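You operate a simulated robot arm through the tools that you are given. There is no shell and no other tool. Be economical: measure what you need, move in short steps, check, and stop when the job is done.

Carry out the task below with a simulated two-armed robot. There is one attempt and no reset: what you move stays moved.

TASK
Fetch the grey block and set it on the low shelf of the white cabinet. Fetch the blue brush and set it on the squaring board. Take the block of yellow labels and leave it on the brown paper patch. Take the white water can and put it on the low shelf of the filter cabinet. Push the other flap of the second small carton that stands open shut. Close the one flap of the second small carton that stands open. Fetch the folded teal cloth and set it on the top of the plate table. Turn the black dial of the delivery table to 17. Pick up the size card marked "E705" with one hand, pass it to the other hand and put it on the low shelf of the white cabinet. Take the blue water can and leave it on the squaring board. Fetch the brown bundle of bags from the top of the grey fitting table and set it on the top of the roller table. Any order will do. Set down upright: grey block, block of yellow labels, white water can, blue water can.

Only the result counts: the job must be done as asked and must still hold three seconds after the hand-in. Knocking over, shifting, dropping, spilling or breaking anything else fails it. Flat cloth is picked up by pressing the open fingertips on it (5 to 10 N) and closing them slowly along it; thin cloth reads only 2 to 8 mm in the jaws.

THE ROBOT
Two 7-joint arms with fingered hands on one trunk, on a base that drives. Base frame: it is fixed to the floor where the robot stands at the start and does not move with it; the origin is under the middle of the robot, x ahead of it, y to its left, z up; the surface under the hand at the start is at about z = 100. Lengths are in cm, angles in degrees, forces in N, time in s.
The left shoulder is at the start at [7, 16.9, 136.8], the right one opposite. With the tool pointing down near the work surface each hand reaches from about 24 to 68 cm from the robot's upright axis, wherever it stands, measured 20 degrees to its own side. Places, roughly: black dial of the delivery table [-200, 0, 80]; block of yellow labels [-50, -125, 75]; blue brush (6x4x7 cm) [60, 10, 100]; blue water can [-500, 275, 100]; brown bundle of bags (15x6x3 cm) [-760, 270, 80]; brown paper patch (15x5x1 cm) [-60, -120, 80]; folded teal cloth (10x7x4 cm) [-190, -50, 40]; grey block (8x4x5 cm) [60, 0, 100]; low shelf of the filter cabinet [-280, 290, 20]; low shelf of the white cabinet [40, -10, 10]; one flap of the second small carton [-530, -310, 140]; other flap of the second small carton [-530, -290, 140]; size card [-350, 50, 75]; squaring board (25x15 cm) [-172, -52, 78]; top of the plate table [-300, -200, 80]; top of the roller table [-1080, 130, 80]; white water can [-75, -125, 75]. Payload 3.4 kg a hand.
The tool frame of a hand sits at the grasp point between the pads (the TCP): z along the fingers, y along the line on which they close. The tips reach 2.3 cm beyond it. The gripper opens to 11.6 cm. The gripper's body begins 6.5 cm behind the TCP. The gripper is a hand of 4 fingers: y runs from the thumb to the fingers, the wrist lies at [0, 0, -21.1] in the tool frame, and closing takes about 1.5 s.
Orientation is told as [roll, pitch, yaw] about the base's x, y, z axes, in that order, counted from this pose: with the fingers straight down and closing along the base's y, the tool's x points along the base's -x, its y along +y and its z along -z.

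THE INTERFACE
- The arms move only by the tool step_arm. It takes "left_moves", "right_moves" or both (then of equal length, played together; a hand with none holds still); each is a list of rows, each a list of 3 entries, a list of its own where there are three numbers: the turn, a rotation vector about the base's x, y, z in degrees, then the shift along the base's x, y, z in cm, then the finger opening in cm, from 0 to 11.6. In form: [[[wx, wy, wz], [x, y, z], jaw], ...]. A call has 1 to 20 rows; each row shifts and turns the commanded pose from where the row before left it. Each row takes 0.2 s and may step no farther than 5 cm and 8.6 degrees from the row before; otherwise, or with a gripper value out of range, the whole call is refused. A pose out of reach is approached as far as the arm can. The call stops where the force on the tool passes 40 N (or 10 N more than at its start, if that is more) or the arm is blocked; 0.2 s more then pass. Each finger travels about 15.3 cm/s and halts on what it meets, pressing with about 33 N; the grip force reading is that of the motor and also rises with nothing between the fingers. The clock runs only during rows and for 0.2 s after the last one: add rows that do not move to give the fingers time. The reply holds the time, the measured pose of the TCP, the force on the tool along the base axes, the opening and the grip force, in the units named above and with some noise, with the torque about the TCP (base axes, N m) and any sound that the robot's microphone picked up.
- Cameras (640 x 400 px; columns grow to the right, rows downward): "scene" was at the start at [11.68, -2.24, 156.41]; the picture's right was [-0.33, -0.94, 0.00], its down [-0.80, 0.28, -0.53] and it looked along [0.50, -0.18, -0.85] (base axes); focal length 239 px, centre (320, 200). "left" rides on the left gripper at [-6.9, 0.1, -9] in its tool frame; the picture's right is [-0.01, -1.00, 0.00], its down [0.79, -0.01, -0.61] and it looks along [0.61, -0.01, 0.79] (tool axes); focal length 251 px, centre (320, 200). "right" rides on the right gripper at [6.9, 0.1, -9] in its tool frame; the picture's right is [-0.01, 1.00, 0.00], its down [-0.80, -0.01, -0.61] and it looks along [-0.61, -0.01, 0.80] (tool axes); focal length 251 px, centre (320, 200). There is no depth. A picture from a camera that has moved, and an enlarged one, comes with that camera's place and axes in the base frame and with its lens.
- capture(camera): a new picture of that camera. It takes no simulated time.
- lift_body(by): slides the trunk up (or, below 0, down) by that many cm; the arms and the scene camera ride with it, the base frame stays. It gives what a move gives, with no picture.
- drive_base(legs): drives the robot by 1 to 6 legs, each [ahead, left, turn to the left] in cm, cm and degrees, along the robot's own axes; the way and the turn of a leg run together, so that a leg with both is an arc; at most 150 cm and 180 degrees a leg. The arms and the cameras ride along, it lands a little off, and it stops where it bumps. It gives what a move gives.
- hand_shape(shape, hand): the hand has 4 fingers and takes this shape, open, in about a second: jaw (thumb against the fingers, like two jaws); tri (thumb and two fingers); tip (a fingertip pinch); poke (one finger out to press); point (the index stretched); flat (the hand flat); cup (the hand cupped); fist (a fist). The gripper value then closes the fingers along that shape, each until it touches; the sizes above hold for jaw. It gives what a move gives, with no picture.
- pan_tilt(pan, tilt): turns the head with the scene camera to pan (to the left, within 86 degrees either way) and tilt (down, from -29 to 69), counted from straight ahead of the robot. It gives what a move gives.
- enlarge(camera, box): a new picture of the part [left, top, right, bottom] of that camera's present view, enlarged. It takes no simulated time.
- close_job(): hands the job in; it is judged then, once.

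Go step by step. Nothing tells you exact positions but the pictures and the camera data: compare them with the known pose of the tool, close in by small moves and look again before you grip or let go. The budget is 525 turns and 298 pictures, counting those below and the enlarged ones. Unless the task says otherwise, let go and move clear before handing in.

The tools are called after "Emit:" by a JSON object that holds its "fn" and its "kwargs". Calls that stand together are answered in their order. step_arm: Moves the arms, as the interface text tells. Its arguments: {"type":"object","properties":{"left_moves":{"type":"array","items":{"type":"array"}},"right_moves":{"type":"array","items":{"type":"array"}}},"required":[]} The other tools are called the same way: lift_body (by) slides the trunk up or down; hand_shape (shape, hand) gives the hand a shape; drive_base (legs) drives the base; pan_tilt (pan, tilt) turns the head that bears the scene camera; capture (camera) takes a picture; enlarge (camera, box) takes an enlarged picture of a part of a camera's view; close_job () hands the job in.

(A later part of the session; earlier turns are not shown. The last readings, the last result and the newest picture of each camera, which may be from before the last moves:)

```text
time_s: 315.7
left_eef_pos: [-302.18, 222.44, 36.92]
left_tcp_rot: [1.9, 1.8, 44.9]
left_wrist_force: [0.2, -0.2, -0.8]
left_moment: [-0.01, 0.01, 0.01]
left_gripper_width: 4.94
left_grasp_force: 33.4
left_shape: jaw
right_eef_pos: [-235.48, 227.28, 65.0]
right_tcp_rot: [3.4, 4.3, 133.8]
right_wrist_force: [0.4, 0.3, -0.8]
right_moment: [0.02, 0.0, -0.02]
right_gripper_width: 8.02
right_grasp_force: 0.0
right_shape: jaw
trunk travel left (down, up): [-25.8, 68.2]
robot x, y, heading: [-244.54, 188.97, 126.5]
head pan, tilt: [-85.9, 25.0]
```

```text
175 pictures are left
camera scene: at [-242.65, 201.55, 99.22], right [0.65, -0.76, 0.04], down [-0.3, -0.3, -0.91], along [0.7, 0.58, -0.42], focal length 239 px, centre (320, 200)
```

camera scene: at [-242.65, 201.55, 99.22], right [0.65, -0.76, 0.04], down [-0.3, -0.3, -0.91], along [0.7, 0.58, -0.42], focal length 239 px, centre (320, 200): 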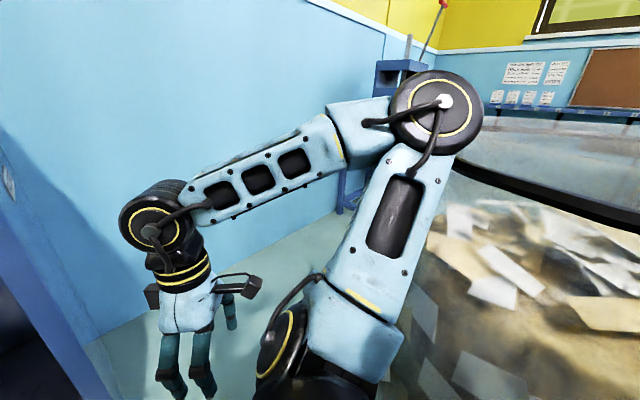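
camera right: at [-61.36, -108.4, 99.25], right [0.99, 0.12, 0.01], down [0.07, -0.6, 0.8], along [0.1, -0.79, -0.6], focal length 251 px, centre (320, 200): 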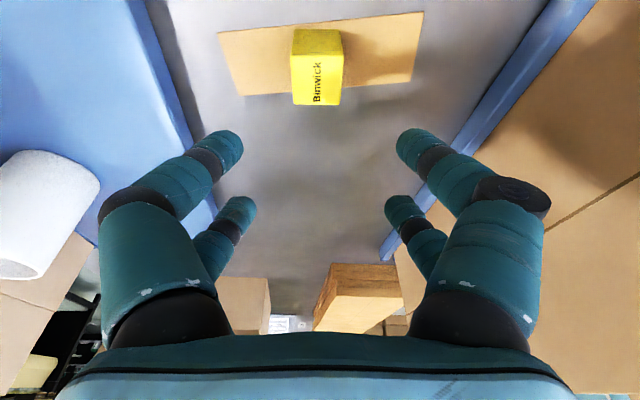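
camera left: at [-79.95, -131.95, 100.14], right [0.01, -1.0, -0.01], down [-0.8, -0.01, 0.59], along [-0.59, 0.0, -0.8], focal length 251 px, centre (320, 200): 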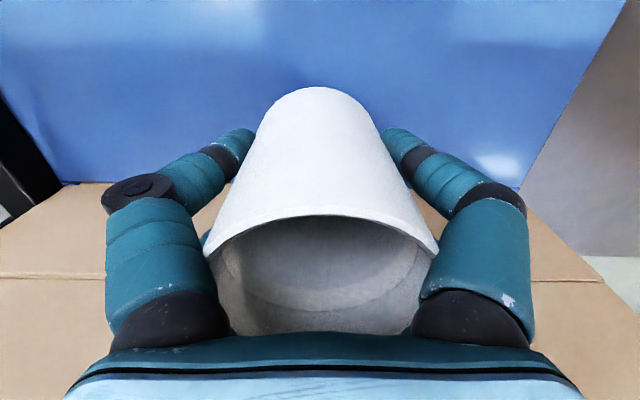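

The arm presses against the side of the bag frame. I drive straight away from it (toward -x).

Emit:
{"fn": "drive_base", "kwargs": {"legs": [[6, 8, 0]]}}

Emit:
{"fn": "capture", "kwargs": {"camera": "scene"}}

```text
time_s: 316.8
left_eef_pos: [-307.75, 225.26, 38.74]
left_tcp_rot: [3.5, 1.9, 39.4]
left_wrist_force: [-1.1, 0.4, -0.7]
left_moment: [0.0, -0.03, -0.01]
left_gripper_width: 4.91
left_grasp_force: 32.9
left_shape: jaw
right_eef_pos: [-240.3, 222.71, 65.48]
right_tcp_rot: [3.1, 3.3, 128.2]
right_wrist_force: [0.1, 0.4, 0.0]
right_moment: [-0.02, -0.04, -0.01]
right_gripper_width: 7.99
right_grasp_force: 0.1
right_shape: jaw
trunk travel left (down, up): [-25.8, 68.2]
robot x, y, heading: [-254.25, 187.22, 120.8]
head pan, tilt: [-85.9, 25.0]
```

```text
174 pictures are left
camera scene: at [-249.0, 196.71, 99.49], right [0.57, -0.82, 0.0], down [-0.34, -0.24, -0.91], along [0.74, 0.52, -0.42], focal length 239 px, centre (320, 200)
```

scene: 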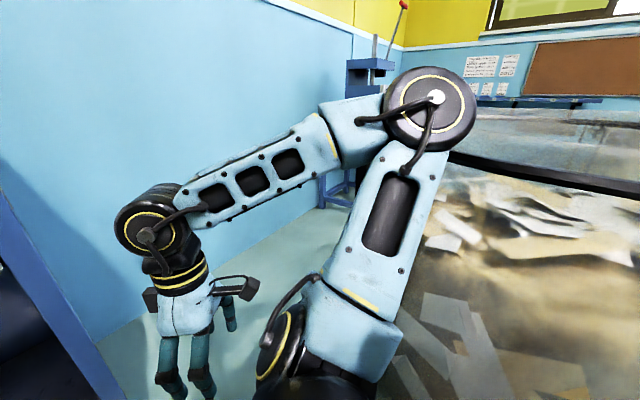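

Emit:
{"fn": "drive_base", "kwargs": {"legs": [[5, 9, 0]]}}

Emit:
{"fn": "lift_body", "kwargs": {"by": 15}}

Emit:
{"fn": "capture", "kwargs": {"camera": "scene"}}

```text
time_s: 318.0
left_eef_pos: [-318.08, 224.74, 38.83]
left_tcp_rot: [3.6, 1.9, 39.6]
left_wrist_force: [1.0, 0.4, -0.7]
left_moment: [0.0, -0.01, 0.01]
left_gripper_width: 4.92
left_grasp_force: 32.9
left_shape: jaw
right_eef_pos: [-250.45, 222.46, 65.53]
right_tcp_rot: [3.2, 3.2, 128.3]
right_wrist_force: [-0.4, 0.1, 0.6]
right_moment: [0.03, -0.02, 0.02]
right_gripper_width: 7.99
right_grasp_force: 0.0
right_shape: jaw
trunk travel left (down, up): [-25.8, 68.2]
robot x, y, heading: [-264.45, 186.85, 121.1]
head pan, tilt: [-85.9, 25.0]
```

```text
time_s: 319.7
left_eef_pos: [-317.86, 224.82, 53.8]
left_tcp_rot: [3.7, 2.0, 39.5]
left_wrist_force: [0.1, 0.1, -1.8]
left_moment: [0.02, -0.01, -0.01]
left_gripper_width: 4.95
left_grasp_force: 33.0
left_shape: jaw
right_eef_pos: [-250.41, 222.49, 80.44]
right_tcp_rot: [3.4, 3.2, 128.3]
right_wrist_force: [0.2, -0.4, -0.4]
right_moment: [0.0, -0.04, 0.0]
right_gripper_width: 7.99
right_grasp_force: 0.0
right_shape: jaw
trunk travel left (down, up): [-40.8, 53.2]
robot x, y, heading: [-264.17, 186.73, 120.9]
head pan, tilt: [-85.9, 25.0]
```

```text
173 pictures are left
camera scene: at [-259.12, 196.39, 114.47], right [0.57, -0.82, 0.0], down [-0.35, -0.24, -0.91], along [0.74, 0.52, -0.42], focal length 239 px, centre (320, 200)
```

scene: 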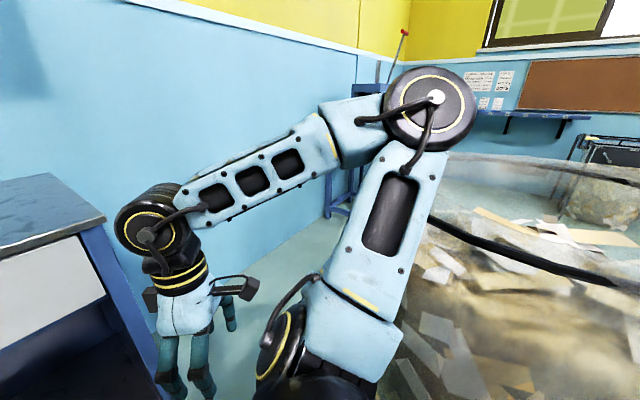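

Clear now. I straighten the can, back off, face heading ~96°, retract the left hand, then approach close to the cabinet (away from the bag) before lowering.

Emit:
{"fn": "drive_base", "kwargs": {"legs": [[-12, 0, 0], [0, 0, -25]]}}

Emit:
{"fn": "lift_body", "kwargs": {"by": 15}}

Emit:
{"fn": "pan_tilt", "kwargs": {"pan": -30, "tilt": 35}}

Emit:
{"fn": "capture", "kwargs": {"camera": "scene"}}

```text
time_s: 322.2
left_eef_pos: [-290.89, 233.64, 53.81]
left_tcp_rot: [3.7, 1.9, 14.8]
left_wrist_force: [0.9, -0.3, -1.1]
left_moment: [-0.01, 0.01, -0.01]
left_gripper_width: 4.96
left_grasp_force: 33.1
left_shape: jaw
right_eef_pos: [-230.42, 202.96, 80.46]
right_tcp_rot: [3.2, 3.1, 103.5]
right_wrist_force: [0.1, 0.9, 0.2]
right_moment: [0.03, 0.01, 0.0]
right_gripper_width: 8.0
right_grasp_force: 0.0
right_shape: jaw
trunk travel left (down, up): [-40.8, 53.2]
robot x, y, heading: [-257.94, 176.04, 95.9]
head pan, tilt: [-85.9, 25.0]
```

```text
time_s: 324.0
left_eef_pos: [-290.74, 233.64, 68.8]
left_tcp_rot: [3.6, 1.9, 14.7]
left_wrist_force: [0.7, -0.4, -0.6]
left_moment: [0.02, 0.0, -0.02]
left_gripper_width: 4.94
left_grasp_force: 33.1
left_shape: jaw
right_eef_pos: [-230.54, 202.93, 95.53]
right_tcp_rot: [3.3, 3.2, 103.4]
right_wrist_force: [-0.3, 0.3, -0.5]
right_moment: [0.02, 0.0, 0.06]
right_gripper_width: 8.0
right_grasp_force: 0.0
right_shape: jaw
trunk travel left (down, up): [-55.8, 38.2]
robot x, y, heading: [-258.07, 176.2, 95.9]
head pan, tilt: [-85.9, 25.0]
```

```text
time_s: 325.2
left_eef_pos: [-290.86, 233.6, 68.8]
left_tcp_rot: [3.7, 1.9, 14.8]
left_wrist_force: [0.7, -0.7, -0.6]
left_moment: [0.0, -0.03, 0.01]
left_gripper_width: 4.94
left_grasp_force: 33.4
left_shape: jaw
right_eef_pos: [-230.49, 203.08, 95.48]
right_tcp_rot: [3.3, 3.0, 103.4]
right_wrist_force: [-0.8, 0.2, 0.2]
right_moment: [-0.01, 0.02, -0.02]
right_gripper_width: 8.0
right_grasp_force: 0.0
right_shape: jaw
trunk travel left (down, up): [-55.8, 38.2]
robot x, y, heading: [-257.89, 175.89, 95.8]
head pan, tilt: [-30.0, 35.0]
```

```text
172 pictures are left
camera scene: at [-254.83, 189.48, 127.9], right [0.91, -0.41, 0.0], down [-0.23, -0.52, -0.82], along [0.33, 0.75, -0.57], focal length 239 px, centre (320, 200)
```

scene: 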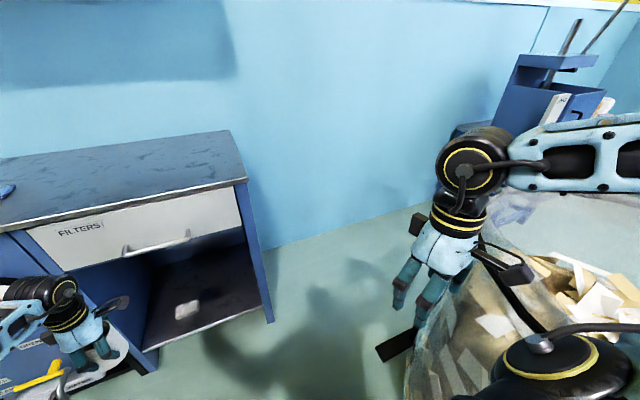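

Emit:
{"fn": "step_arm", "kwargs": {"left_moves": [[[-3.1, -2.8, 0], [0, -4, 0], 4.5], [[0, 0, 0], [1, -4, 0], 4.5], [[0, 0, 0], [1, -4, 0], 4.5], [[0, 0, 0], [1, -4, 0], 4.5], [[0, 0, 0], [0, 0, 0], 4.5]]}}

Emit:
{"fn": "drive_base", "kwargs": {"legs": [[22, -8, 0], [12, -8, 0]]}}

Emit:
{"fn": "pan_tilt", "kwargs": {"pan": 10, "tilt": 40}}

Emit:
{"fn": "capture", "kwargs": {"camera": "scene"}}

```text
time_s: 326.4
left_eef_pos: [-287.72, 217.71, 68.88]
left_tcp_rot: [0.0, 0.0, 14.7]
left_wrist_force: [-0.1, 0.6, -0.1]
left_moment: [0.02, 0.01, -0.01]
left_gripper_width: 4.94
left_grasp_force: 33.0
left_shape: jaw
right_eef_pos: [-230.47, 202.91, 95.37]
right_tcp_rot: [3.2, 3.3, 103.4]
right_wrist_force: [0.1, -0.2, 0.3]
right_moment: [0.0, 0.01, 0.03]
right_gripper_width: 8.0
right_grasp_force: 0.1
right_shape: jaw
trunk travel left (down, up): [-55.8, 38.2]
robot x, y, heading: [-258.21, 176.4, 96.3]
head pan, tilt: [-30.0, 35.0]
```

```text
time_s: 329.1
left_eef_pos: [-276.24, 250.96, 68.2]
left_tcp_rot: [-1.2, 0.6, 14.7]
left_wrist_force: [-0.9, -3.7, -2.9]
left_moment: [-0.02, 0.01, -0.01]
left_gripper_width: 4.95
left_grasp_force: 33.6
left_shape: jaw
right_eef_pos: [-218.79, 237.27, 95.51]
right_tcp_rot: [3.3, 3.2, 103.4]
right_wrist_force: [0.5, -0.1, 0.6]
right_moment: [-0.02, 0.03, 0.02]
right_gripper_width: 7.99
right_grasp_force: 0.1
right_shape: jaw
trunk travel left (down, up): [-55.8, 38.2]
robot x, y, heading: [-246.52, 210.32, 96.2]
head pan, tilt: [-30.0, 35.0]
stopped in leg 2: the force on the tool passed its limit at 58 N (the readings are from after the stop); the commanded pose is now the measured one
```

```text
time_s: 330.2
left_eef_pos: [-276.05, 250.91, 68.38]
left_tcp_rot: [-1.1, 0.5, 14.8]
left_wrist_force: [0.0, -6.3, -3.8]
left_moment: [0.11, 0.03, -0.07]
left_gripper_width: 4.95
left_grasp_force: 33.2
left_shape: jaw
right_eef_pos: [-218.93, 236.93, 95.5]
right_tcp_rot: [3.2, 3.1, 103.4]
right_wrist_force: [0.1, -0.1, -0.1]
right_moment: [-0.02, -0.03, 0.03]
right_gripper_width: 8.0
right_grasp_force: 0.0
right_shape: jaw
trunk travel left (down, up): [-55.8, 38.2]
robot x, y, heading: [-246.39, 210.3, 96.4]
head pan, tilt: [10.0, 40.0]
```

```text
171 pictures are left
camera scene: at [-249.15, 223.55, 127.14], right [0.96, 0.28, 0.0], down [0.18, -0.62, -0.77], along [-0.21, 0.74, -0.64], focal length 239 px, centre (320, 200)
```

scene: 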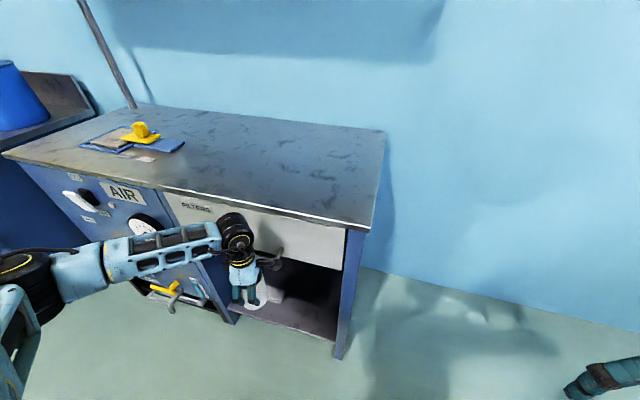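

The hand bumped the drawer front (still too high). Back off a little, then lower the trunk.

Emit:
{"fn": "drive_base", "kwargs": {"legs": [[-8, 0, 0]]}}

Emit:
{"fn": "step_arm", "kwargs": {"left_moves": [[[1.1, -0.5, 0], [0, -3, 0], 4.5], [[0, 0, 0], [0, -3, 0], 4.5]]}}

Emit:
{"fn": "lift_body", "kwargs": {"by": -20}}

Emit:
{"fn": "capture", "kwargs": {"camera": "scene"}}

Emit:
{"fn": "pan_tilt", "kwargs": {"pan": -80, "tilt": 30}}

Emit:
{"fn": "capture", "kwargs": {"camera": "scene"}}

```text
time_s: 331.2
left_eef_pos: [-275.33, 243.03, 68.35]
left_tcp_rot: [-1.0, 0.5, 14.7]
left_wrist_force: [0.3, 0.2, -0.7]
left_moment: [0.04, 0.01, -0.02]
left_gripper_width: 4.94
left_grasp_force: 32.7
left_shape: jaw
right_eef_pos: [-218.04, 228.9, 95.5]
right_tcp_rot: [3.3, 3.1, 103.5]
right_wrist_force: [-1.1, -0.1, 1.4]
right_moment: [0.04, -0.01, 0.03]
right_gripper_width: 7.99
right_grasp_force: 0.1
right_shape: jaw
trunk travel left (down, up): [-55.8, 38.2]
robot x, y, heading: [-245.38, 202.68, 96.5]
head pan, tilt: [10.0, 40.0]
```

```text
time_s: 331.8
left_eef_pos: [-275.35, 237.0, 68.52]
left_tcp_rot: [-0.1, -0.1, 14.7]
left_wrist_force: [-0.4, 0.0, -0.3]
left_moment: [-0.04, 0.03, -0.02]
left_gripper_width: 4.95
left_grasp_force: 33.1
left_shape: jaw
right_eef_pos: [-217.95, 229.02, 95.47]
right_tcp_rot: [3.2, 3.0, 103.4]
right_wrist_force: [0.6, -1.1, 0.4]
right_moment: [0.0, 0.05, -0.01]
right_gripper_width: 7.99
right_grasp_force: 0.1
right_shape: jaw
trunk travel left (down, up): [-55.8, 38.2]
robot x, y, heading: [-245.37, 202.47, 96.0]
head pan, tilt: [10.0, 40.0]
```

```text
time_s: 334.0
left_eef_pos: [-275.65, 237.05, 48.28]
left_tcp_rot: [-0.3, -0.5, 14.7]
left_wrist_force: [-0.1, 0.1, -0.4]
left_moment: [0.02, -0.02, 0.04]
left_gripper_width: 4.96
left_grasp_force: 33.3
left_shape: jaw
right_eef_pos: [-218.33, 229.19, 75.67]
right_tcp_rot: [2.9, 3.2, 103.4]
right_wrist_force: [0.1, 0.7, 0.5]
right_moment: [0.0, -0.02, 0.02]
right_gripper_width: 7.99
right_grasp_force: 0.1
right_shape: jaw
trunk travel left (down, up): [-35.8, 58.2]
robot x, y, heading: [-245.79, 202.51, 96.4]
head pan, tilt: [10.0, 40.0]
```

```text
170 pictures are left
camera scene: at [-248.79, 215.87, 107.11], right [0.96, 0.28, 0.0], down [0.18, -0.62, -0.76], along [-0.21, 0.73, -0.65], focal length 239 px, centre (320, 200)
```

scene: 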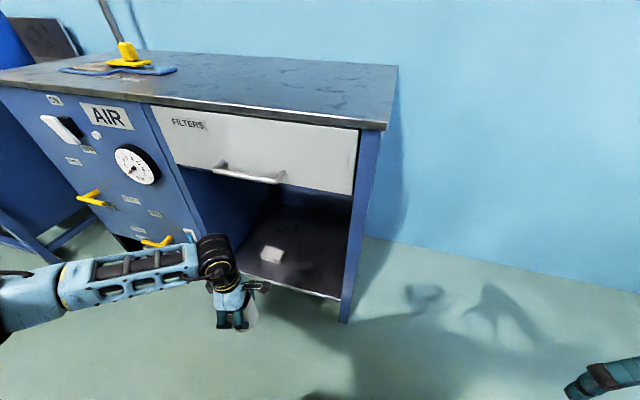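

```text
time_s: 335.7
left_eef_pos: [-275.61, 237.04, 48.34]
left_tcp_rot: [-0.4, -0.4, 14.7]
left_wrist_force: [-0.2, -0.2, -1.0]
left_moment: [0.03, -0.03, -0.02]
left_gripper_width: 4.97
left_grasp_force: 33.1
left_shape: jaw
right_eef_pos: [-218.31, 229.2, 75.61]
right_tcp_rot: [2.9, 3.2, 103.4]
right_wrist_force: [-0.1, 0.0, 0.5]
right_moment: [-0.02, 0.01, -0.03]
right_gripper_width: 8.0
right_grasp_force: 0.0
right_shape: jaw
trunk travel left (down, up): [-35.8, 58.2]
robot x, y, heading: [-245.32, 202.73, 96.1]
head pan, tilt: [-80.0, 30.0]
```

```text
169 pictures are left
camera scene: at [-237.75, 210.25, 108.7], right [0.28, -0.96, 0.0], down [-0.48, -0.14, -0.87], along [0.83, 0.24, -0.5], focal length 239 px, centre (320, 200)
```

scene: 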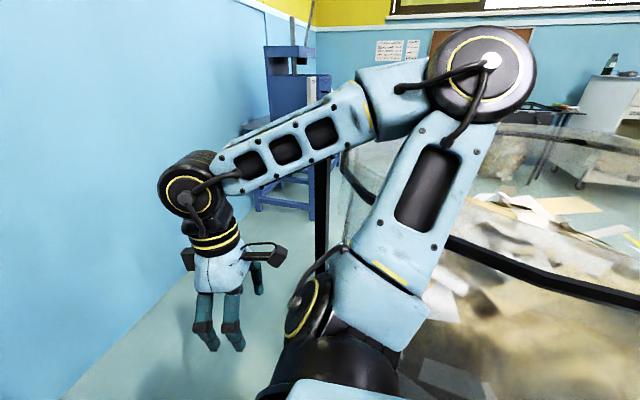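

The right upper arm hangs over the bag ring. I raise a bit and stretch the right hand forward beside the cabinet so its elbow leaves the bag.

Emit:
{"fn": "lift_body", "kwargs": {"by": 12}}

Emit:
{"fn": "step_arm", "kwargs": {"right_moves": [[[0, 0, 0], [-1.5, 4.2, 0], 8], [[0, 0, 0], [-1.5, 4.2, 0], 8], [[0, 0, 0], [-1.5, 4.2, 0], 8], [[0, 0, 0], [-1.5, 4.2, 0], 8], [[0, 0, 0], [-1.5, 4.2, 0], 8], [[0, 0, 0], [-1.5, 4.2, 0], 8], [[0, 0, 0], [-1.5, 4.2, 0], 8], [[0, 0, 0], [0, 0, 0], 8]]}}

Emit:
{"fn": "capture", "kwargs": {"camera": "scene"}}

```text
time_s: 337.2
left_eef_pos: [-275.41, 237.1, 60.52]
left_tcp_rot: [-0.2, -0.1, 14.7]
left_wrist_force: [-0.3, -0.3, -0.4]
left_moment: [0.01, 0.0, 0.0]
left_gripper_width: 4.94
left_grasp_force: 32.9
left_shape: jaw
right_eef_pos: [-218.06, 229.09, 87.43]
right_tcp_rot: [3.2, 3.2, 103.5]
right_wrist_force: [1.4, 0.6, -0.1]
right_moment: [0.02, -0.02, 0.01]
right_gripper_width: 8.0
right_grasp_force: 0.0
right_shape: jaw
trunk travel left (down, up): [-47.8, 46.2]
robot x, y, heading: [-245.15, 202.9, 96.3]
head pan, tilt: [-80.0, 30.0]
```

```text
time_s: 339.0
left_eef_pos: [-275.38, 237.07, 60.52]
left_tcp_rot: [-0.2, -0.2, 14.7]
left_wrist_force: [0.5, -0.2, -0.2]
left_moment: [0.03, -0.04, -0.01]
left_gripper_width: 4.95
left_grasp_force: 32.8
left_shape: jaw
right_eef_pos: [-228.46, 258.45, 87.57]
right_tcp_rot: [3.4, 3.1, 103.5]
right_wrist_force: [0.4, 0.1, 0.4]
right_moment: [-0.03, 0.01, -0.01]
right_gripper_width: 8.0
right_grasp_force: 0.0
right_shape: jaw
trunk travel left (down, up): [-47.8, 46.2]
robot x, y, heading: [-245.51, 202.39, 96.3]
head pan, tilt: [-80.0, 30.0]
```

```text
168 pictures are left
camera scene: at [-237.22, 209.93, 120.69], right [0.28, -0.96, 0.0], down [-0.48, -0.14, -0.87], along [0.83, 0.24, -0.5], focal length 239 px, centre (320, 200)
```

scene: 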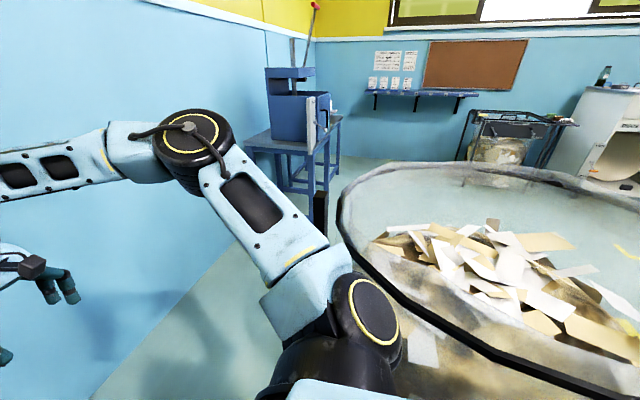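

Emit:
{"fn": "lift_body", "kwargs": {"by": -26}}

Emit:
{"fn": "pan_tilt", "kwargs": {"pan": 10, "tilt": 40}}

Emit:
{"fn": "capture", "kwargs": {"camera": "scene"}}

```text
time_s: 341.6
left_eef_pos: [-275.49, 236.96, 34.37]
left_tcp_rot: [-0.1, -0.1, 14.7]
left_wrist_force: [1.2, -0.6, 0.2]
left_moment: [0.03, -0.01, 0.01]
left_gripper_width: 4.94
left_grasp_force: 32.9
left_shape: jaw
right_eef_pos: [-228.51, 258.51, 61.5]
right_tcp_rot: [3.3, 3.0, 103.4]
right_wrist_force: [0.2, 0.7, -0.9]
right_moment: [0.0, -0.02, 0.0]
right_gripper_width: 7.98
right_grasp_force: 0.0
right_shape: jaw
trunk travel left (down, up): [-21.8, 72.2]
robot x, y, heading: [-245.37, 202.52, 96.4]
head pan, tilt: [-80.0, 30.0]
```

```text
time_s: 343.3
left_eef_pos: [-275.34, 237.1, 34.51]
left_tcp_rot: [-0.2, -0.3, 14.8]
left_wrist_force: [1.5, -0.7, -0.2]
left_moment: [0.0, 0.02, -0.04]
left_gripper_width: 4.92
left_grasp_force: 33.2
left_shape: jaw
right_eef_pos: [-228.5, 258.57, 61.43]
right_tcp_rot: [3.3, 3.1, 103.5]
right_wrist_force: [0.0, 0.3, -0.6]
right_moment: [0.03, -0.02, -0.02]
right_gripper_width: 8.02
right_grasp_force: 0.1
right_shape: jaw
trunk travel left (down, up): [-21.8, 72.2]
robot x, y, heading: [-245.53, 202.44, 96.0]
head pan, tilt: [10.0, 40.0]
```

```text
167 pictures are left
camera scene: at [-248.27, 215.69, 93.14], right [0.96, 0.28, 0.0], down [0.18, -0.62, -0.77], along [-0.21, 0.74, -0.64], focal length 239 px, centre (320, 200)
```

scene: 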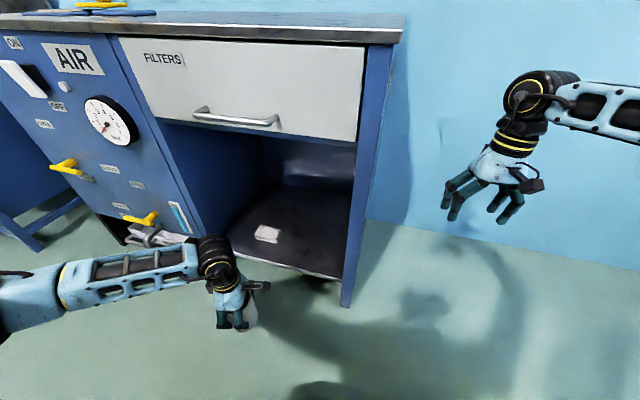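

Shelf z≈22, front y≈259; a small white item lies at x≈-286, so I set the can at about [-268, 267]. Base 9 cm ahead, then the arm goes in.

Emit:
{"fn": "drive_base", "kwargs": {"legs": [[9, 0, 0]]}}

Emit:
{"fn": "step_arm", "kwargs": {"left_moves": [[[0, 0, 0], [4, 0, 0], 4.5], [[0, 0, 0], [4, 0, 0], 4.5], [[0, 0, 0], [0, 4, 0], 4.5], [[0, 0, 0], [0, 4, 0], 4.5], [[0, 0, 0], [0, 4, 0], 4.5], [[0, 0, 0], [0, 0, 0], 4.5]]}}

Emit:
{"fn": "capture", "kwargs": {"camera": "scene"}}

Emit:
{"fn": "capture", "kwargs": {"camera": "left"}}

```text
time_s: 344.4
left_eef_pos: [-276.31, 246.03, 34.46]
left_tcp_rot: [-0.3, -0.2, 14.7]
left_wrist_force: [-0.1, 1.2, -0.1]
left_moment: [-0.01, -0.01, 0.02]
left_gripper_width: 4.94
left_grasp_force: 33.2
left_shape: jaw
right_eef_pos: [-229.34, 267.62, 61.41]
right_tcp_rot: [3.4, 3.2, 103.6]
right_wrist_force: [0.0, -0.8, -0.1]
right_moment: [-0.01, 0.0, 0.02]
right_gripper_width: 8.02
right_grasp_force: 0.1
right_shape: jaw
trunk travel left (down, up): [-21.8, 72.2]
robot x, y, heading: [-246.0, 211.44, 96.1]
head pan, tilt: [10.0, 40.0]
```

```text
time_s: 345.8
left_eef_pos: [-268.42, 257.95, 34.36]
left_tcp_rot: [-0.2, -0.1, 14.7]
left_wrist_force: [0.0, -0.6, 0.1]
left_moment: [0.02, 0.01, 0.0]
left_gripper_width: 4.93
left_grasp_force: 32.5
left_shape: jaw
right_eef_pos: [-229.53, 267.52, 61.53]
right_tcp_rot: [3.3, 3.1, 103.5]
right_wrist_force: [0.0, -0.5, 0.3]
right_moment: [-0.01, -0.02, 0.02]
right_gripper_width: 8.0
right_grasp_force: 0.0
right_shape: jaw
trunk travel left (down, up): [-21.8, 72.2]
robot x, y, heading: [-246.68, 211.64, 96.0]
head pan, tilt: [10.0, 40.0]
```

```text
166 pictures are left
camera scene: at [-249.25, 224.72, 93.14], right [0.96, 0.28, 0.0], down [0.18, -0.62, -0.77], along [-0.21, 0.74, -0.64], focal length 239 px, centre (320, 200)
```

scene: 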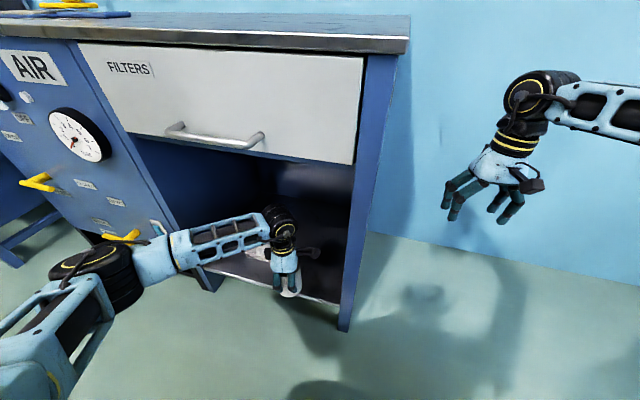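

```text
165 pictures are left
camera left: at [-261.83, 259.74, 43.56], right [0.26, -0.96, 0.0], down [-0.77, -0.21, 0.6], along [-0.58, -0.16, -0.8], focal length 251 px, centre (320, 200)
```

left: 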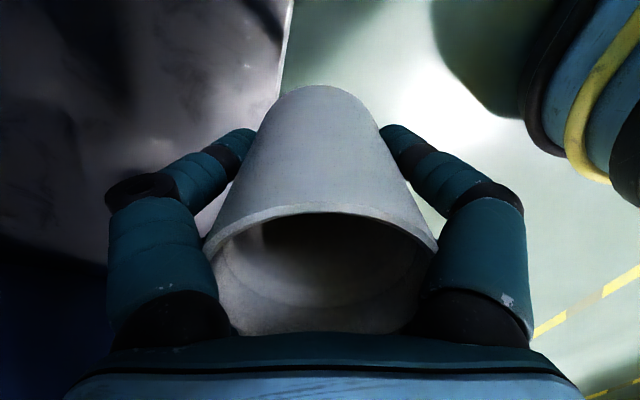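

Emit:
{"fn": "step_arm", "kwargs": {"left_moves": [[[0, 0, 0], [0, 4, 0], 4.5], [[0, 0, 0], [0, 4, 0], 4.5], [[0, 0, 0], [0, 2.5, 0], 4.5], [[0, 0, 0], [0, 0, -2], 4.5], [[0, 0, 0], [0, 0, 0], 4.5]]}}

Emit:
{"fn": "capture", "kwargs": {"camera": "left"}}

Emit:
{"fn": "enlarge", "kwargs": {"camera": "scene", "box": [180, 150, 380, 310]}}

```text
time_s: 347.0
left_eef_pos: [-268.47, 268.51, 32.51]
left_tcp_rot: [-0.1, -0.3, 14.7]
left_wrist_force: [-0.2, -0.4, 0.3]
left_moment: [-0.01, -0.02, -0.01]
left_gripper_width: 4.92
left_grasp_force: 32.9
left_shape: jaw
right_eef_pos: [-229.36, 267.4, 61.45]
right_tcp_rot: [3.3, 3.1, 103.5]
right_wrist_force: [0.0, 0.0, 0.5]
right_moment: [0.01, 0.03, 0.0]
right_gripper_width: 7.99
right_grasp_force: 0.1
right_shape: jaw
trunk travel left (down, up): [-21.8, 72.2]
robot x, y, heading: [-246.43, 211.62, 96.3]
head pan, tilt: [10.0, 40.0]
```

```text
164 pictures are left
camera left: at [-261.93, 270.25, 41.56], right [0.26, -0.96, 0.0], down [-0.77, -0.21, 0.6], along [-0.58, -0.16, -0.8], focal length 251 px, centre (320, 200)
```

left: 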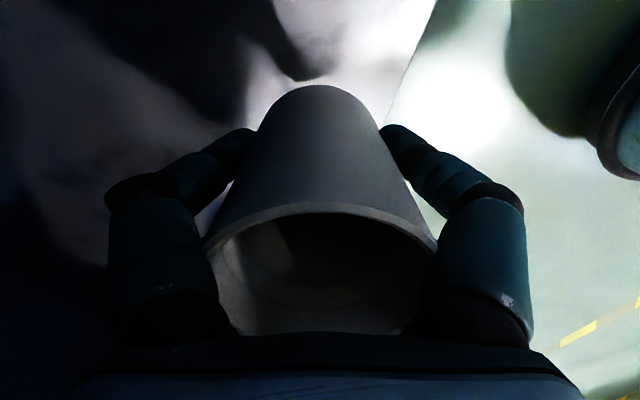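

```text
2.50 times, centred on (280, 230) of scene
camera zoom: at [-249.25, 224.73, 93.14], right [0.96, 0.28, 0.0], down [0.18, -0.62, -0.77], along [-0.21, 0.74, -0.64], focal length 597 px, centre (420, 125)
```

zoom: 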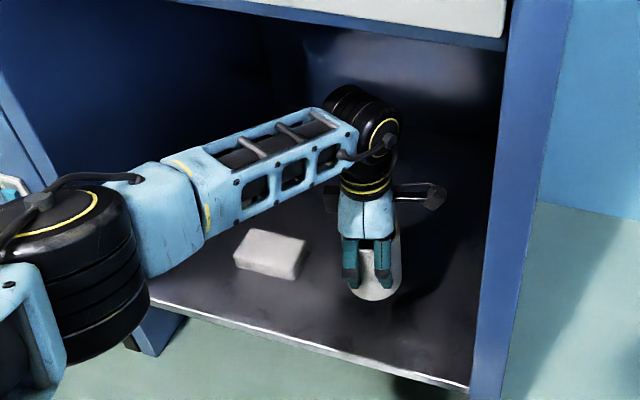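

Good; a little deeper, then lower to contact.

Emit:
{"fn": "step_arm", "kwargs": {"left_moves": [[[0, 0, 0], [0, 2, 0], 4.5], [[0, 0, 0], [0, 0, -1], 4.5], [[0, 0, 0], [0, 0, -0.6], 4.5], [[0, 0, 0], [0, 0, -0.6], 4.5], [[0, 0, 0], [0, 0, -0.6], 4.5], [[0, 0, 0], [0, 0, -0.6], 4.5], [[0, 0, 0], [0, 0, -0.6], 4.5], [[0, 0, 0], [0, 0, -0.6], 4.5], [[0, 0, 0], [0, 0, -0.6], 4.5], [[0, 0, 0], [0, 0, -0.6], 4.5], [[0, 0, 0], [0, 0, 0], 4.5]]}}

```text
time_s: 349.4
left_eef_pos: [-268.53, 268.98, 26.67]
left_tcp_rot: [-0.2, -0.2, 14.6]
left_wrist_force: [-0.2, 0.1, 0.6]
left_moment: [0.02, -0.01, 0.01]
left_gripper_width: 4.92
left_grasp_force: 32.9
left_shape: jaw
left hand out of reach, approached as far as the arm can: row 5, 7, 9
right_eef_pos: [-229.4, 267.61, 61.48]
right_tcp_rot: [3.3, 3.1, 103.5]
right_wrist_force: [0.0, -0.5, -0.5]
right_moment: [0.02, 0.0, 0.02]
right_gripper_width: 8.01
right_grasp_force: 0.1
right_shape: jaw
trunk travel left (down, up): [-21.8, 72.2]
robot x, y, heading: [-246.75, 211.57, 96.1]
head pan, tilt: [10.0, 40.0]
```

Emit:
{"fn": "lift_body", "kwargs": {"by": -1.5}}

Emit:
{"fn": "lift_body", "kwargs": {"by": -1.5}}

Emit:
{"fn": "lift_body", "kwargs": {"by": -1.5}}

Emit:
{"fn": "enlarge", "kwargs": {"camera": "scene", "box": [180, 150, 380, 310]}}

```text
time_s: 350.0
left_eef_pos: [-268.39, 268.89, 25.3]
left_tcp_rot: [-0.2, -0.2, 14.7]
left_wrist_force: [-0.1, 0.3, -0.3]
left_moment: [0.0, 0.02, -0.01]
left_gripper_width: 4.94
left_grasp_force: 33.3
left_shape: jaw
right_eef_pos: [-229.45, 267.56, 59.92]
right_tcp_rot: [3.3, 3.1, 103.4]
right_wrist_force: [-0.1, 0.5, 0.1]
right_moment: [-0.01, -0.01, -0.01]
right_gripper_width: 8.02
right_grasp_force: 0.2
right_shape: jaw
trunk travel left (down, up): [-20.3, 73.7]
robot x, y, heading: [-246.64, 211.41, 96.1]
head pan, tilt: [10.0, 40.0]
```

```text
time_s: 350.6
left_eef_pos: [-268.51, 268.97, 23.66]
left_tcp_rot: [-0.2, -0.2, 14.7]
left_wrist_force: [0.2, -0.9, -0.4]
left_moment: [-0.03, 0.03, -0.02]
left_gripper_width: 4.92
left_grasp_force: 32.8
left_shape: jaw
right_eef_pos: [-229.37, 267.54, 58.57]
right_tcp_rot: [3.2, 3.1, 103.5]
right_wrist_force: [-0.8, -0.3, -0.2]
right_moment: [0.03, 0.01, 0.0]
right_gripper_width: 7.98
right_grasp_force: 0.0
right_shape: jaw
trunk travel left (down, up): [-18.8, 75.2]
robot x, y, heading: [-246.52, 211.42, 96.5]
head pan, tilt: [10.0, 40.0]
```

```text
time_s: 351.1
left_eef_pos: [-268.43, 269.19, 23.37]
left_tcp_rot: [0.2, -0.2, 14.7]
left_wrist_force: [0.2, -7.7, 28.9]
left_moment: [-0.87, 0.13, 0.03]
left_gripper_width: 5.0
left_grasp_force: 33.2
left_shape: jaw
right_eef_pos: [-229.38, 267.25, 57.63]
right_tcp_rot: [3.3, 2.8, 103.5]
right_wrist_force: [0.0, -0.5, -0.1]
right_moment: [-0.02, 0.05, -0.02]
right_gripper_width: 8.01
right_grasp_force: 0.0
right_shape: jaw
trunk travel left (down, up): [-17.7, 76.3]
robot x, y, heading: [-246.6, 211.42, 95.9]
head pan, tilt: [10.0, 40.0]
stopped: the force on the tool passed its limit at 48 N (the readings are from after the stop); the commanded pose is now the measured one
```

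```text
2.50 times, centred on (280, 230) of scene
camera zoom: at [-249.13, 224.35, 89.16], right [0.96, 0.28, 0.0], down [0.18, -0.61, -0.77], along [-0.21, 0.74, -0.64], focal length 597 px, centre (420, 125)
```

zoom: 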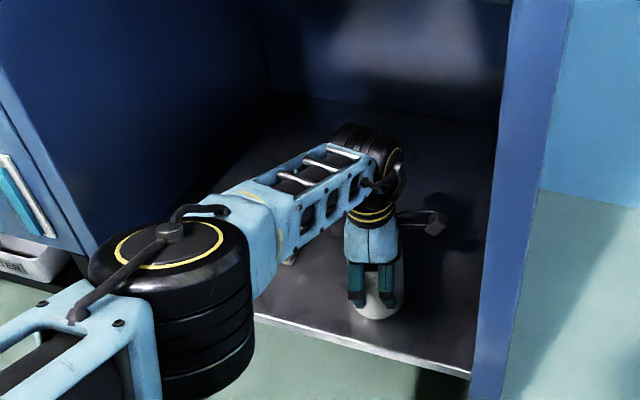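

Contact with the shelf. Release and withdraw upward then outward.

Emit:
{"fn": "step_arm", "kwargs": {"left_moves": [[[0, 0, 0], [0, 0, 0.2], 5], [[0, 0, 0], [0, 0, 0], 6.5], [[0, 0, 0], [0, 0, 0], 8], [[0, 0, 0], [0, 0, 0], 9.5], [[0, 0, 0], [0, 0, 0], 10.6], [[0, 0, 0], [0, 0, 0], 10.6], [[0, 0, 0], [0, 0, 0], 10.6], [[0, 0, 0], [0, 0, 3], 10.6], [[0, 0, 0], [0, 0, 4], 10.6], [[0, 0, 0], [0, 0, 3], 10.6]]}}

Emit:
{"fn": "capture", "kwargs": {"camera": "left"}}

```text
time_s: 353.3
left_eef_pos: [-268.45, 268.98, 33.17]
left_tcp_rot: [0.0, -0.2, 14.7]
left_wrist_force: [-0.7, 0.6, -0.1]
left_moment: [-0.01, -0.01, 0.01]
left_gripper_width: 10.59
left_grasp_force: 0.0
left_shape: jaw
right_eef_pos: [-229.36, 267.42, 57.4]
right_tcp_rot: [3.3, 3.1, 103.5]
right_wrist_force: [0.2, -0.1, -0.2]
right_moment: [-0.06, 0.0, 0.02]
right_gripper_width: 8.03
right_grasp_force: 0.1
right_shape: jaw
trunk travel left (down, up): [-17.7, 76.3]
robot x, y, heading: [-246.33, 211.58, 96.2]
head pan, tilt: [10.0, 40.0]
```

```text
161 pictures are left
camera left: at [-261.96, 270.85, 42.24], right [0.26, -0.96, 0.0], down [-0.77, -0.21, 0.6], along [-0.58, -0.16, -0.8], focal length 251 px, centre (320, 200)
```

left: 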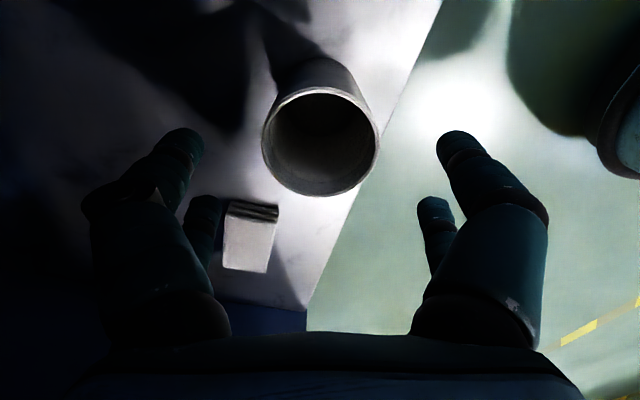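

The can stands on the low shelf. Withdraw.

Emit:
{"fn": "step_arm", "kwargs": {"left_moves": [[[0, 0, 0], [0, 0, 3], 10.6], [[0, 0, 0], [0, -4, 0], 10.6], [[0, 0, 0], [0, -4, 0], 10.6], [[0, 0, 0], [0, -4, 0], 10.6], [[0, 0, 0], [0, -4, 0], 10.6], [[0, 0, 0], [0, -4, 0], 10.6]]}}

Emit:
{"fn": "drive_base", "kwargs": {"legs": [[-12, 2, 0]]}}

Emit:
{"fn": "lift_body", "kwargs": {"by": 40}}

Emit:
{"fn": "capture", "kwargs": {"camera": "scene"}}

```text
time_s: 354.7
left_eef_pos: [-268.47, 248.97, 36.11]
left_tcp_rot: [0.0, -0.2, 14.8]
left_wrist_force: [-0.7, 0.3, 0.1]
left_moment: [-0.02, -0.02, 0.02]
left_gripper_width: 10.57
left_grasp_force: 0.0
left_shape: jaw
right_eef_pos: [-229.52, 267.43, 57.39]
right_tcp_rot: [3.3, 3.0, 103.6]
right_wrist_force: [-0.1, 0.3, -0.6]
right_moment: [0.03, 0.01, 0.01]
right_gripper_width: 7.98
right_grasp_force: 0.1
right_shape: jaw
trunk travel left (down, up): [-17.7, 76.3]
robot x, y, heading: [-246.5, 211.6, 96.2]
head pan, tilt: [10.0, 40.0]
```

```text
time_s: 356.0
left_eef_pos: [-269.14, 237.04, 36.2]
left_tcp_rot: [0.0, -0.3, 14.7]
left_wrist_force: [0.1, -1.1, 0.5]
left_moment: [0.02, -0.02, 0.01]
left_gripper_width: 10.59
left_grasp_force: 0.0
left_shape: jaw
right_eef_pos: [-230.13, 255.49, 57.43]
right_tcp_rot: [3.4, 3.1, 103.6]
right_wrist_force: [-0.3, 0.7, 0.5]
right_moment: [0.0, -0.01, -0.01]
right_gripper_width: 7.99
right_grasp_force: 0.1
right_shape: jaw
trunk travel left (down, up): [-17.7, 76.3]
robot x, y, heading: [-246.81, 199.55, 96.2]
head pan, tilt: [10.0, 40.0]
```

```text
time_s: 359.8
left_eef_pos: [-269.12, 236.99, 76.2]
left_tcp_rot: [0.0, -0.3, 14.7]
left_wrist_force: [0.3, -0.4, -0.7]
left_moment: [-0.04, 0.02, 0.0]
left_gripper_width: 10.6
left_grasp_force: 0.0
left_shape: jaw
right_eef_pos: [-230.06, 255.45, 97.24]
right_tcp_rot: [3.3, 3.0, 103.5]
right_wrist_force: [0.3, 0.5, -0.1]
right_moment: [0.01, -0.02, -0.01]
right_gripper_width: 8.02
right_grasp_force: 0.1
right_shape: jaw
trunk travel left (down, up): [-57.7, 36.3]
robot x, y, heading: [-247.48, 199.54, 96.1]
head pan, tilt: [10.0, 40.0]
```

```text
160 pictures are left
camera scene: at [-249.95, 212.69, 129.06], right [0.96, 0.28, 0.0], down [0.18, -0.62, -0.77], along [-0.21, 0.74, -0.64], focal length 239 px, centre (320, 200)
```

scene: 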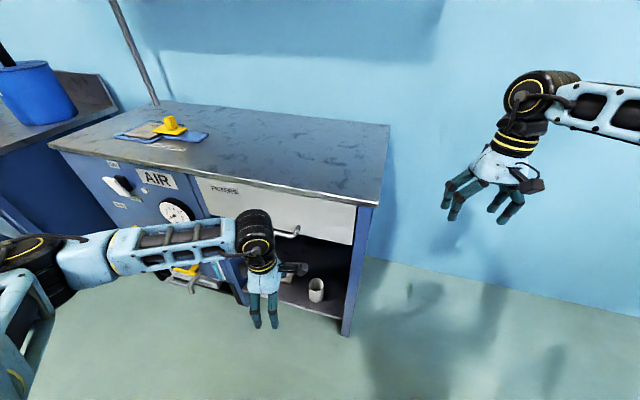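

Done with the white can. Raise and move along toward the blue can at x≈-500.

Emit:
{"fn": "lift_body", "kwargs": {"by": 36}}

Emit:
{"fn": "drive_base", "kwargs": {"legs": [[-45, 0, 0], [0, 0, -6], [0, 140, 0], [0, 60, 0]]}}

Emit:
{"fn": "pan_tilt", "kwargs": {"pan": 20, "tilt": 35}}

Emit:
{"fn": "capture", "kwargs": {"camera": "scene"}}

```text
time_s: 363.3
left_eef_pos: [-269.07, 237.05, 112.15]
left_tcp_rot: [0.0, -0.2, 14.7]
left_wrist_force: [0.0, 0.4, -0.6]
left_moment: [0.0, 0.02, 0.01]
left_gripper_width: 10.58
left_grasp_force: 0.0
left_shape: jaw
right_eef_pos: [-230.09, 255.56, 133.35]
right_tcp_rot: [3.4, 3.0, 103.5]
right_wrist_force: [-0.8, -0.5, 0.0]
right_moment: [0.01, -0.04, 0.04]
right_gripper_width: 7.99
right_grasp_force: 0.0
right_shape: jaw
trunk travel left (down, up): [-93.7, 0.3]
robot x, y, heading: [-246.95, 199.64, 96.3]
head pan, tilt: [10.0, 40.0]
```

```text
time_s: 376.2
left_eef_pos: [-461.21, 193.25, 112.12]
left_tcp_rot: [0.0, -0.2, 9.0]
left_wrist_force: [-0.1, -0.8, 0.7]
left_moment: [0.0, 0.01, -0.03]
left_gripper_width: 10.61
left_grasp_force: 0.0
left_shape: jaw
right_eef_pos: [-420.42, 207.75, 133.32]
right_tcp_rot: [3.3, 3.2, 97.7]
right_wrist_force: [0.0, 0.5, 0.1]
right_moment: [0.01, 0.03, 0.03]
right_gripper_width: 7.99
right_grasp_force: 0.0
right_shape: jaw
trunk travel left (down, up): [-93.7, 0.3]
robot x, y, heading: [-442.85, 153.67, 90.4]
head pan, tilt: [10.0, 40.0]
```

```text
time_s: 376.9
left_eef_pos: [-461.12, 193.17, 112.1]
left_tcp_rot: [0.0, -0.2, 8.9]
left_wrist_force: [-0.2, 0.1, -0.2]
left_moment: [-0.02, 0.03, 0.03]
left_gripper_width: 10.59
left_grasp_force: 0.0
left_shape: jaw
right_eef_pos: [-420.49, 207.68, 133.34]
right_tcp_rot: [3.3, 3.1, 97.7]
right_wrist_force: [-0.4, 0.2, 0.9]
right_moment: [0.05, -0.02, 0.0]
right_gripper_width: 8.01
right_grasp_force: 0.1
right_shape: jaw
trunk travel left (down, up): [-93.7, 0.3]
robot x, y, heading: [-443.57, 153.87, 90.5]
head pan, tilt: [20.0, 35.0]
```

```text
159 pictures are left
camera scene: at [-446.03, 167.01, 165.81], right [0.94, 0.35, 0.0], down [0.2, -0.54, -0.82], along [-0.29, 0.77, -0.57], focal length 239 px, centre (320, 200)
```

scene: 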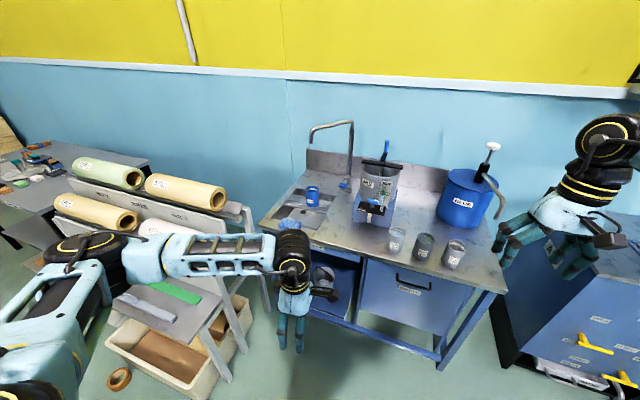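

Emit:
{"fn": "enlarge", "kwargs": {"camera": "scene", "box": [240, 110, 400, 260]}}

```text
2.67 times, centred on (320, 185) of scene
camera zoom: at [-446.03, 167.01, 165.81], right [0.94, 0.35, 0.0], down [0.2, -0.54, -0.82], along [-0.29, 0.77, -0.57], focal length 637 px, centre (320, 240)
```

zoom: 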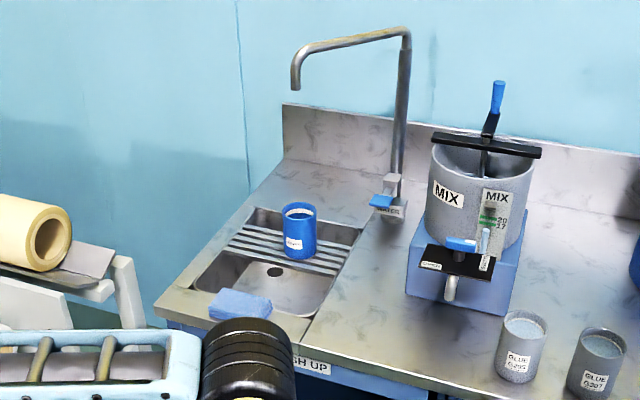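

The blue can stands on the sink rack at about [-490, 272]. I retract the right hand (mixer ahead of it) and approach.

Emit:
{"fn": "step_arm", "kwargs": {"right_moves": [[[0, 0, 0], [0, -4.5, 0], 8], [[0, 0, 0], [0, -4.5, 0], 8], [[0, 0, 0], [0, -4.5, 0], 8], [[0, 0, 0], [0, -4.5, 0], 8], [[0, 0, 0], [0, -4.5, 0], 8], [[0, 0, 0], [0, -4.5, 0], 8]]}}

Emit:
{"fn": "drive_base", "kwargs": {"legs": [[0, 25, 0], [50, 0, 0]]}}

Emit:
{"fn": "pan_tilt", "kwargs": {"pan": 10, "tilt": 50}}

Emit:
{"fn": "capture", "kwargs": {"camera": "scene"}}

Emit:
{"fn": "capture", "kwargs": {"camera": "left"}}

```text
time_s: 378.3
left_eef_pos: [-461.17, 192.96, 112.27]
left_tcp_rot: [0.1, -0.3, 8.9]
left_wrist_force: [0.6, -0.2, 0.8]
left_moment: [-0.02, 0.02, -0.01]
left_gripper_width: 10.57
left_grasp_force: 0.0
left_shape: jaw
right_eef_pos: [-420.45, 180.21, 133.44]
right_tcp_rot: [3.3, 3.2, 97.6]
right_wrist_force: [0.4, -1.2, 0.1]
right_moment: [0.03, 0.0, 0.02]
right_gripper_width: 8.0
right_grasp_force: 0.0
right_shape: jaw
trunk travel left (down, up): [-93.7, 0.3]
robot x, y, heading: [-442.92, 153.27, 90.4]
head pan, tilt: [20.0, 35.0]
```

```text
time_s: 382.6
left_eef_pos: [-486.52, 242.92, 112.19]
left_tcp_rot: [0.1, -0.3, 8.9]
left_wrist_force: [-0.1, 0.3, 0.6]
left_moment: [0.01, 0.01, -0.01]
left_gripper_width: 10.6
left_grasp_force: 0.1
left_shape: jaw
right_eef_pos: [-445.74, 230.2, 133.39]
right_tcp_rot: [3.3, 3.1, 97.6]
right_wrist_force: [-0.5, -0.3, 0.8]
right_moment: [-0.01, -0.01, -0.02]
right_gripper_width: 8.0
right_grasp_force: 0.1
right_shape: jaw
trunk travel left (down, up): [-93.7, 0.3]
robot x, y, heading: [-468.29, 203.74, 90.2]
head pan, tilt: [20.0, 35.0]
```

```text
time_s: 383.4
left_eef_pos: [-486.57, 243.16, 112.08]
left_tcp_rot: [0.0, -0.2, 8.8]
left_wrist_force: [0.6, 0.0, -0.8]
left_moment: [0.02, -0.05, 0.01]
left_gripper_width: 10.6
left_grasp_force: 0.1
left_shape: jaw
right_eef_pos: [-445.74, 230.53, 133.32]
right_tcp_rot: [3.3, 3.1, 97.7]
right_wrist_force: [0.2, 0.1, 0.8]
right_moment: [0.03, 0.0, -0.01]
right_gripper_width: 8.0
right_grasp_force: 0.0
right_shape: jaw
trunk travel left (down, up): [-93.7, 0.3]
robot x, y, heading: [-468.32, 203.69, 90.4]
head pan, tilt: [10.0, 50.0]
```

```text
157 pictures are left
camera scene: at [-469.65, 216.25, 163.65], right [0.98, 0.18, 0.0], down [0.14, -0.75, -0.64], along [-0.12, 0.63, -0.77], focal length 239 px, centre (320, 200)
```

scene: 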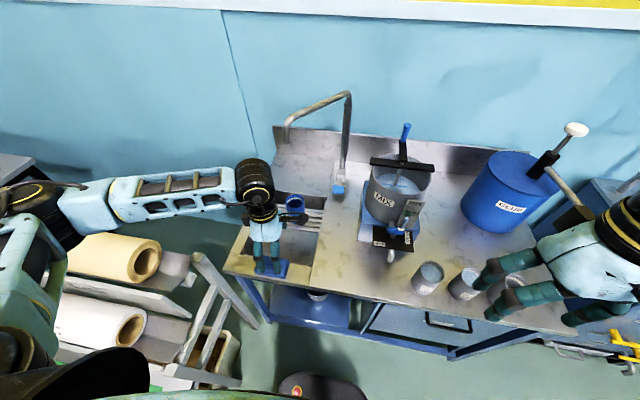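

```text
156 pictures are left
camera left: at [-479.79, 244.28, 121.26], right [0.16, -0.99, 0.0], down [-0.79, -0.13, 0.6], along [-0.6, -0.1, -0.8], focal length 251 px, centre (320, 200)
```

left: 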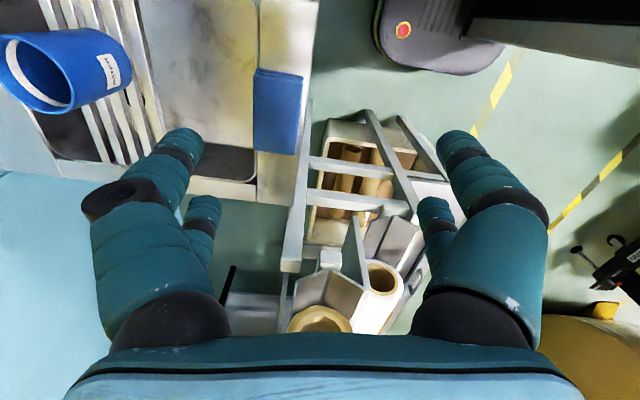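

Emit:
{"fn": "drive_base", "kwargs": {"legs": [[9, 0, 0]]}}

Emit:
{"fn": "step_arm", "kwargs": {"left_moves": [[[0, 0, 0], [-1, 4.5, 0], 10.6], [[0, 0, 0], [-1, 4.5, 0], 10.6], [[0, 0, 0], [-1, 4.5, 0], 10.6], [[0, 0, 0], [0, 4.5, 0], 10.6], [[0, 0, 0], [0, 0, 0], 10.6]]}}

Emit:
{"fn": "capture", "kwargs": {"camera": "left"}}

Emit:
{"fn": "capture", "kwargs": {"camera": "scene"}}

```text
time_s: 384.5
left_eef_pos: [-486.34, 251.52, 112.42]
left_tcp_rot: [0.3, -0.3, 8.8]
left_wrist_force: [-1.2, 0.0, 0.0]
left_moment: [0.06, 0.0, -0.04]
left_gripper_width: 10.56
left_grasp_force: 0.1
left_shape: jaw
right_eef_pos: [-445.83, 238.54, 133.55]
right_tcp_rot: [3.2, 2.8, 97.6]
right_wrist_force: [-0.3, 0.3, 0.6]
right_moment: [0.02, 0.02, 0.05]
right_gripper_width: 8.0
right_grasp_force: 0.0
right_shape: jaw
trunk travel left (down, up): [-93.7, 0.3]
robot x, y, heading: [-468.24, 212.43, 90.5]
head pan, tilt: [10.0, 50.0]
```

```text
time_s: 385.5
left_eef_pos: [-489.6, 266.17, 112.34]
left_tcp_rot: [-0.8, 0.1, 8.6]
left_wrist_force: [0.0, -1.3, 0.2]
left_moment: [0.13, 0.01, -0.01]
left_gripper_width: 10.6
left_grasp_force: 0.1
left_shape: jaw
right_eef_pos: [-445.93, 238.53, 133.61]
right_tcp_rot: [3.3, 2.7, 97.6]
right_wrist_force: [-0.3, -0.1, 0.1]
right_moment: [0.05, -0.03, -0.01]
right_gripper_width: 7.98
right_grasp_force: 0.1
right_shape: jaw
trunk travel left (down, up): [-93.7, 0.3]
robot x, y, heading: [-468.26, 212.55, 90.7]
head pan, tilt: [10.0, 50.0]
stopped in row 4 (left hand): the force on the tool passed its limit at 142 N (the readings are from after the stop); the commanded pose is now the measured one
```

```text
155 pictures are left
camera left: at [-482.84, 267.28, 121.45], right [0.16, -0.99, 0.01], down [-0.78, -0.12, 0.61], along [-0.6, -0.11, -0.79], focal length 251 px, centre (320, 200)
```

left: 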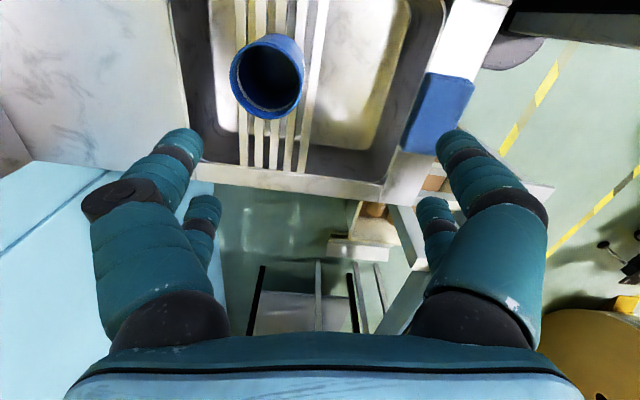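

```text
154 pictures are left
camera scene: at [-469.73, 224.02, 163.74], right [0.98, 0.18, 0.0], down [0.14, -0.75, -0.65], along [-0.12, 0.64, -0.76], focal length 239 px, centre (320, 200)
```

scene: 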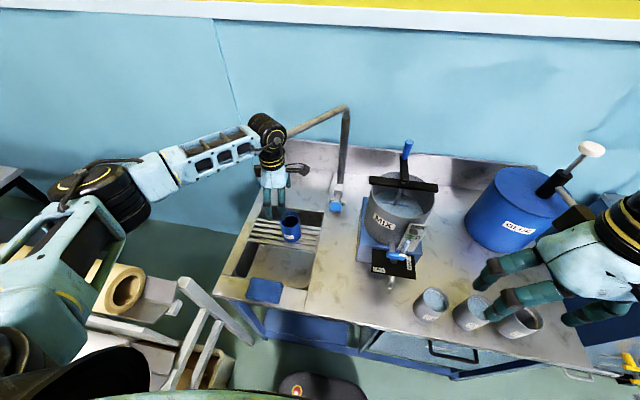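

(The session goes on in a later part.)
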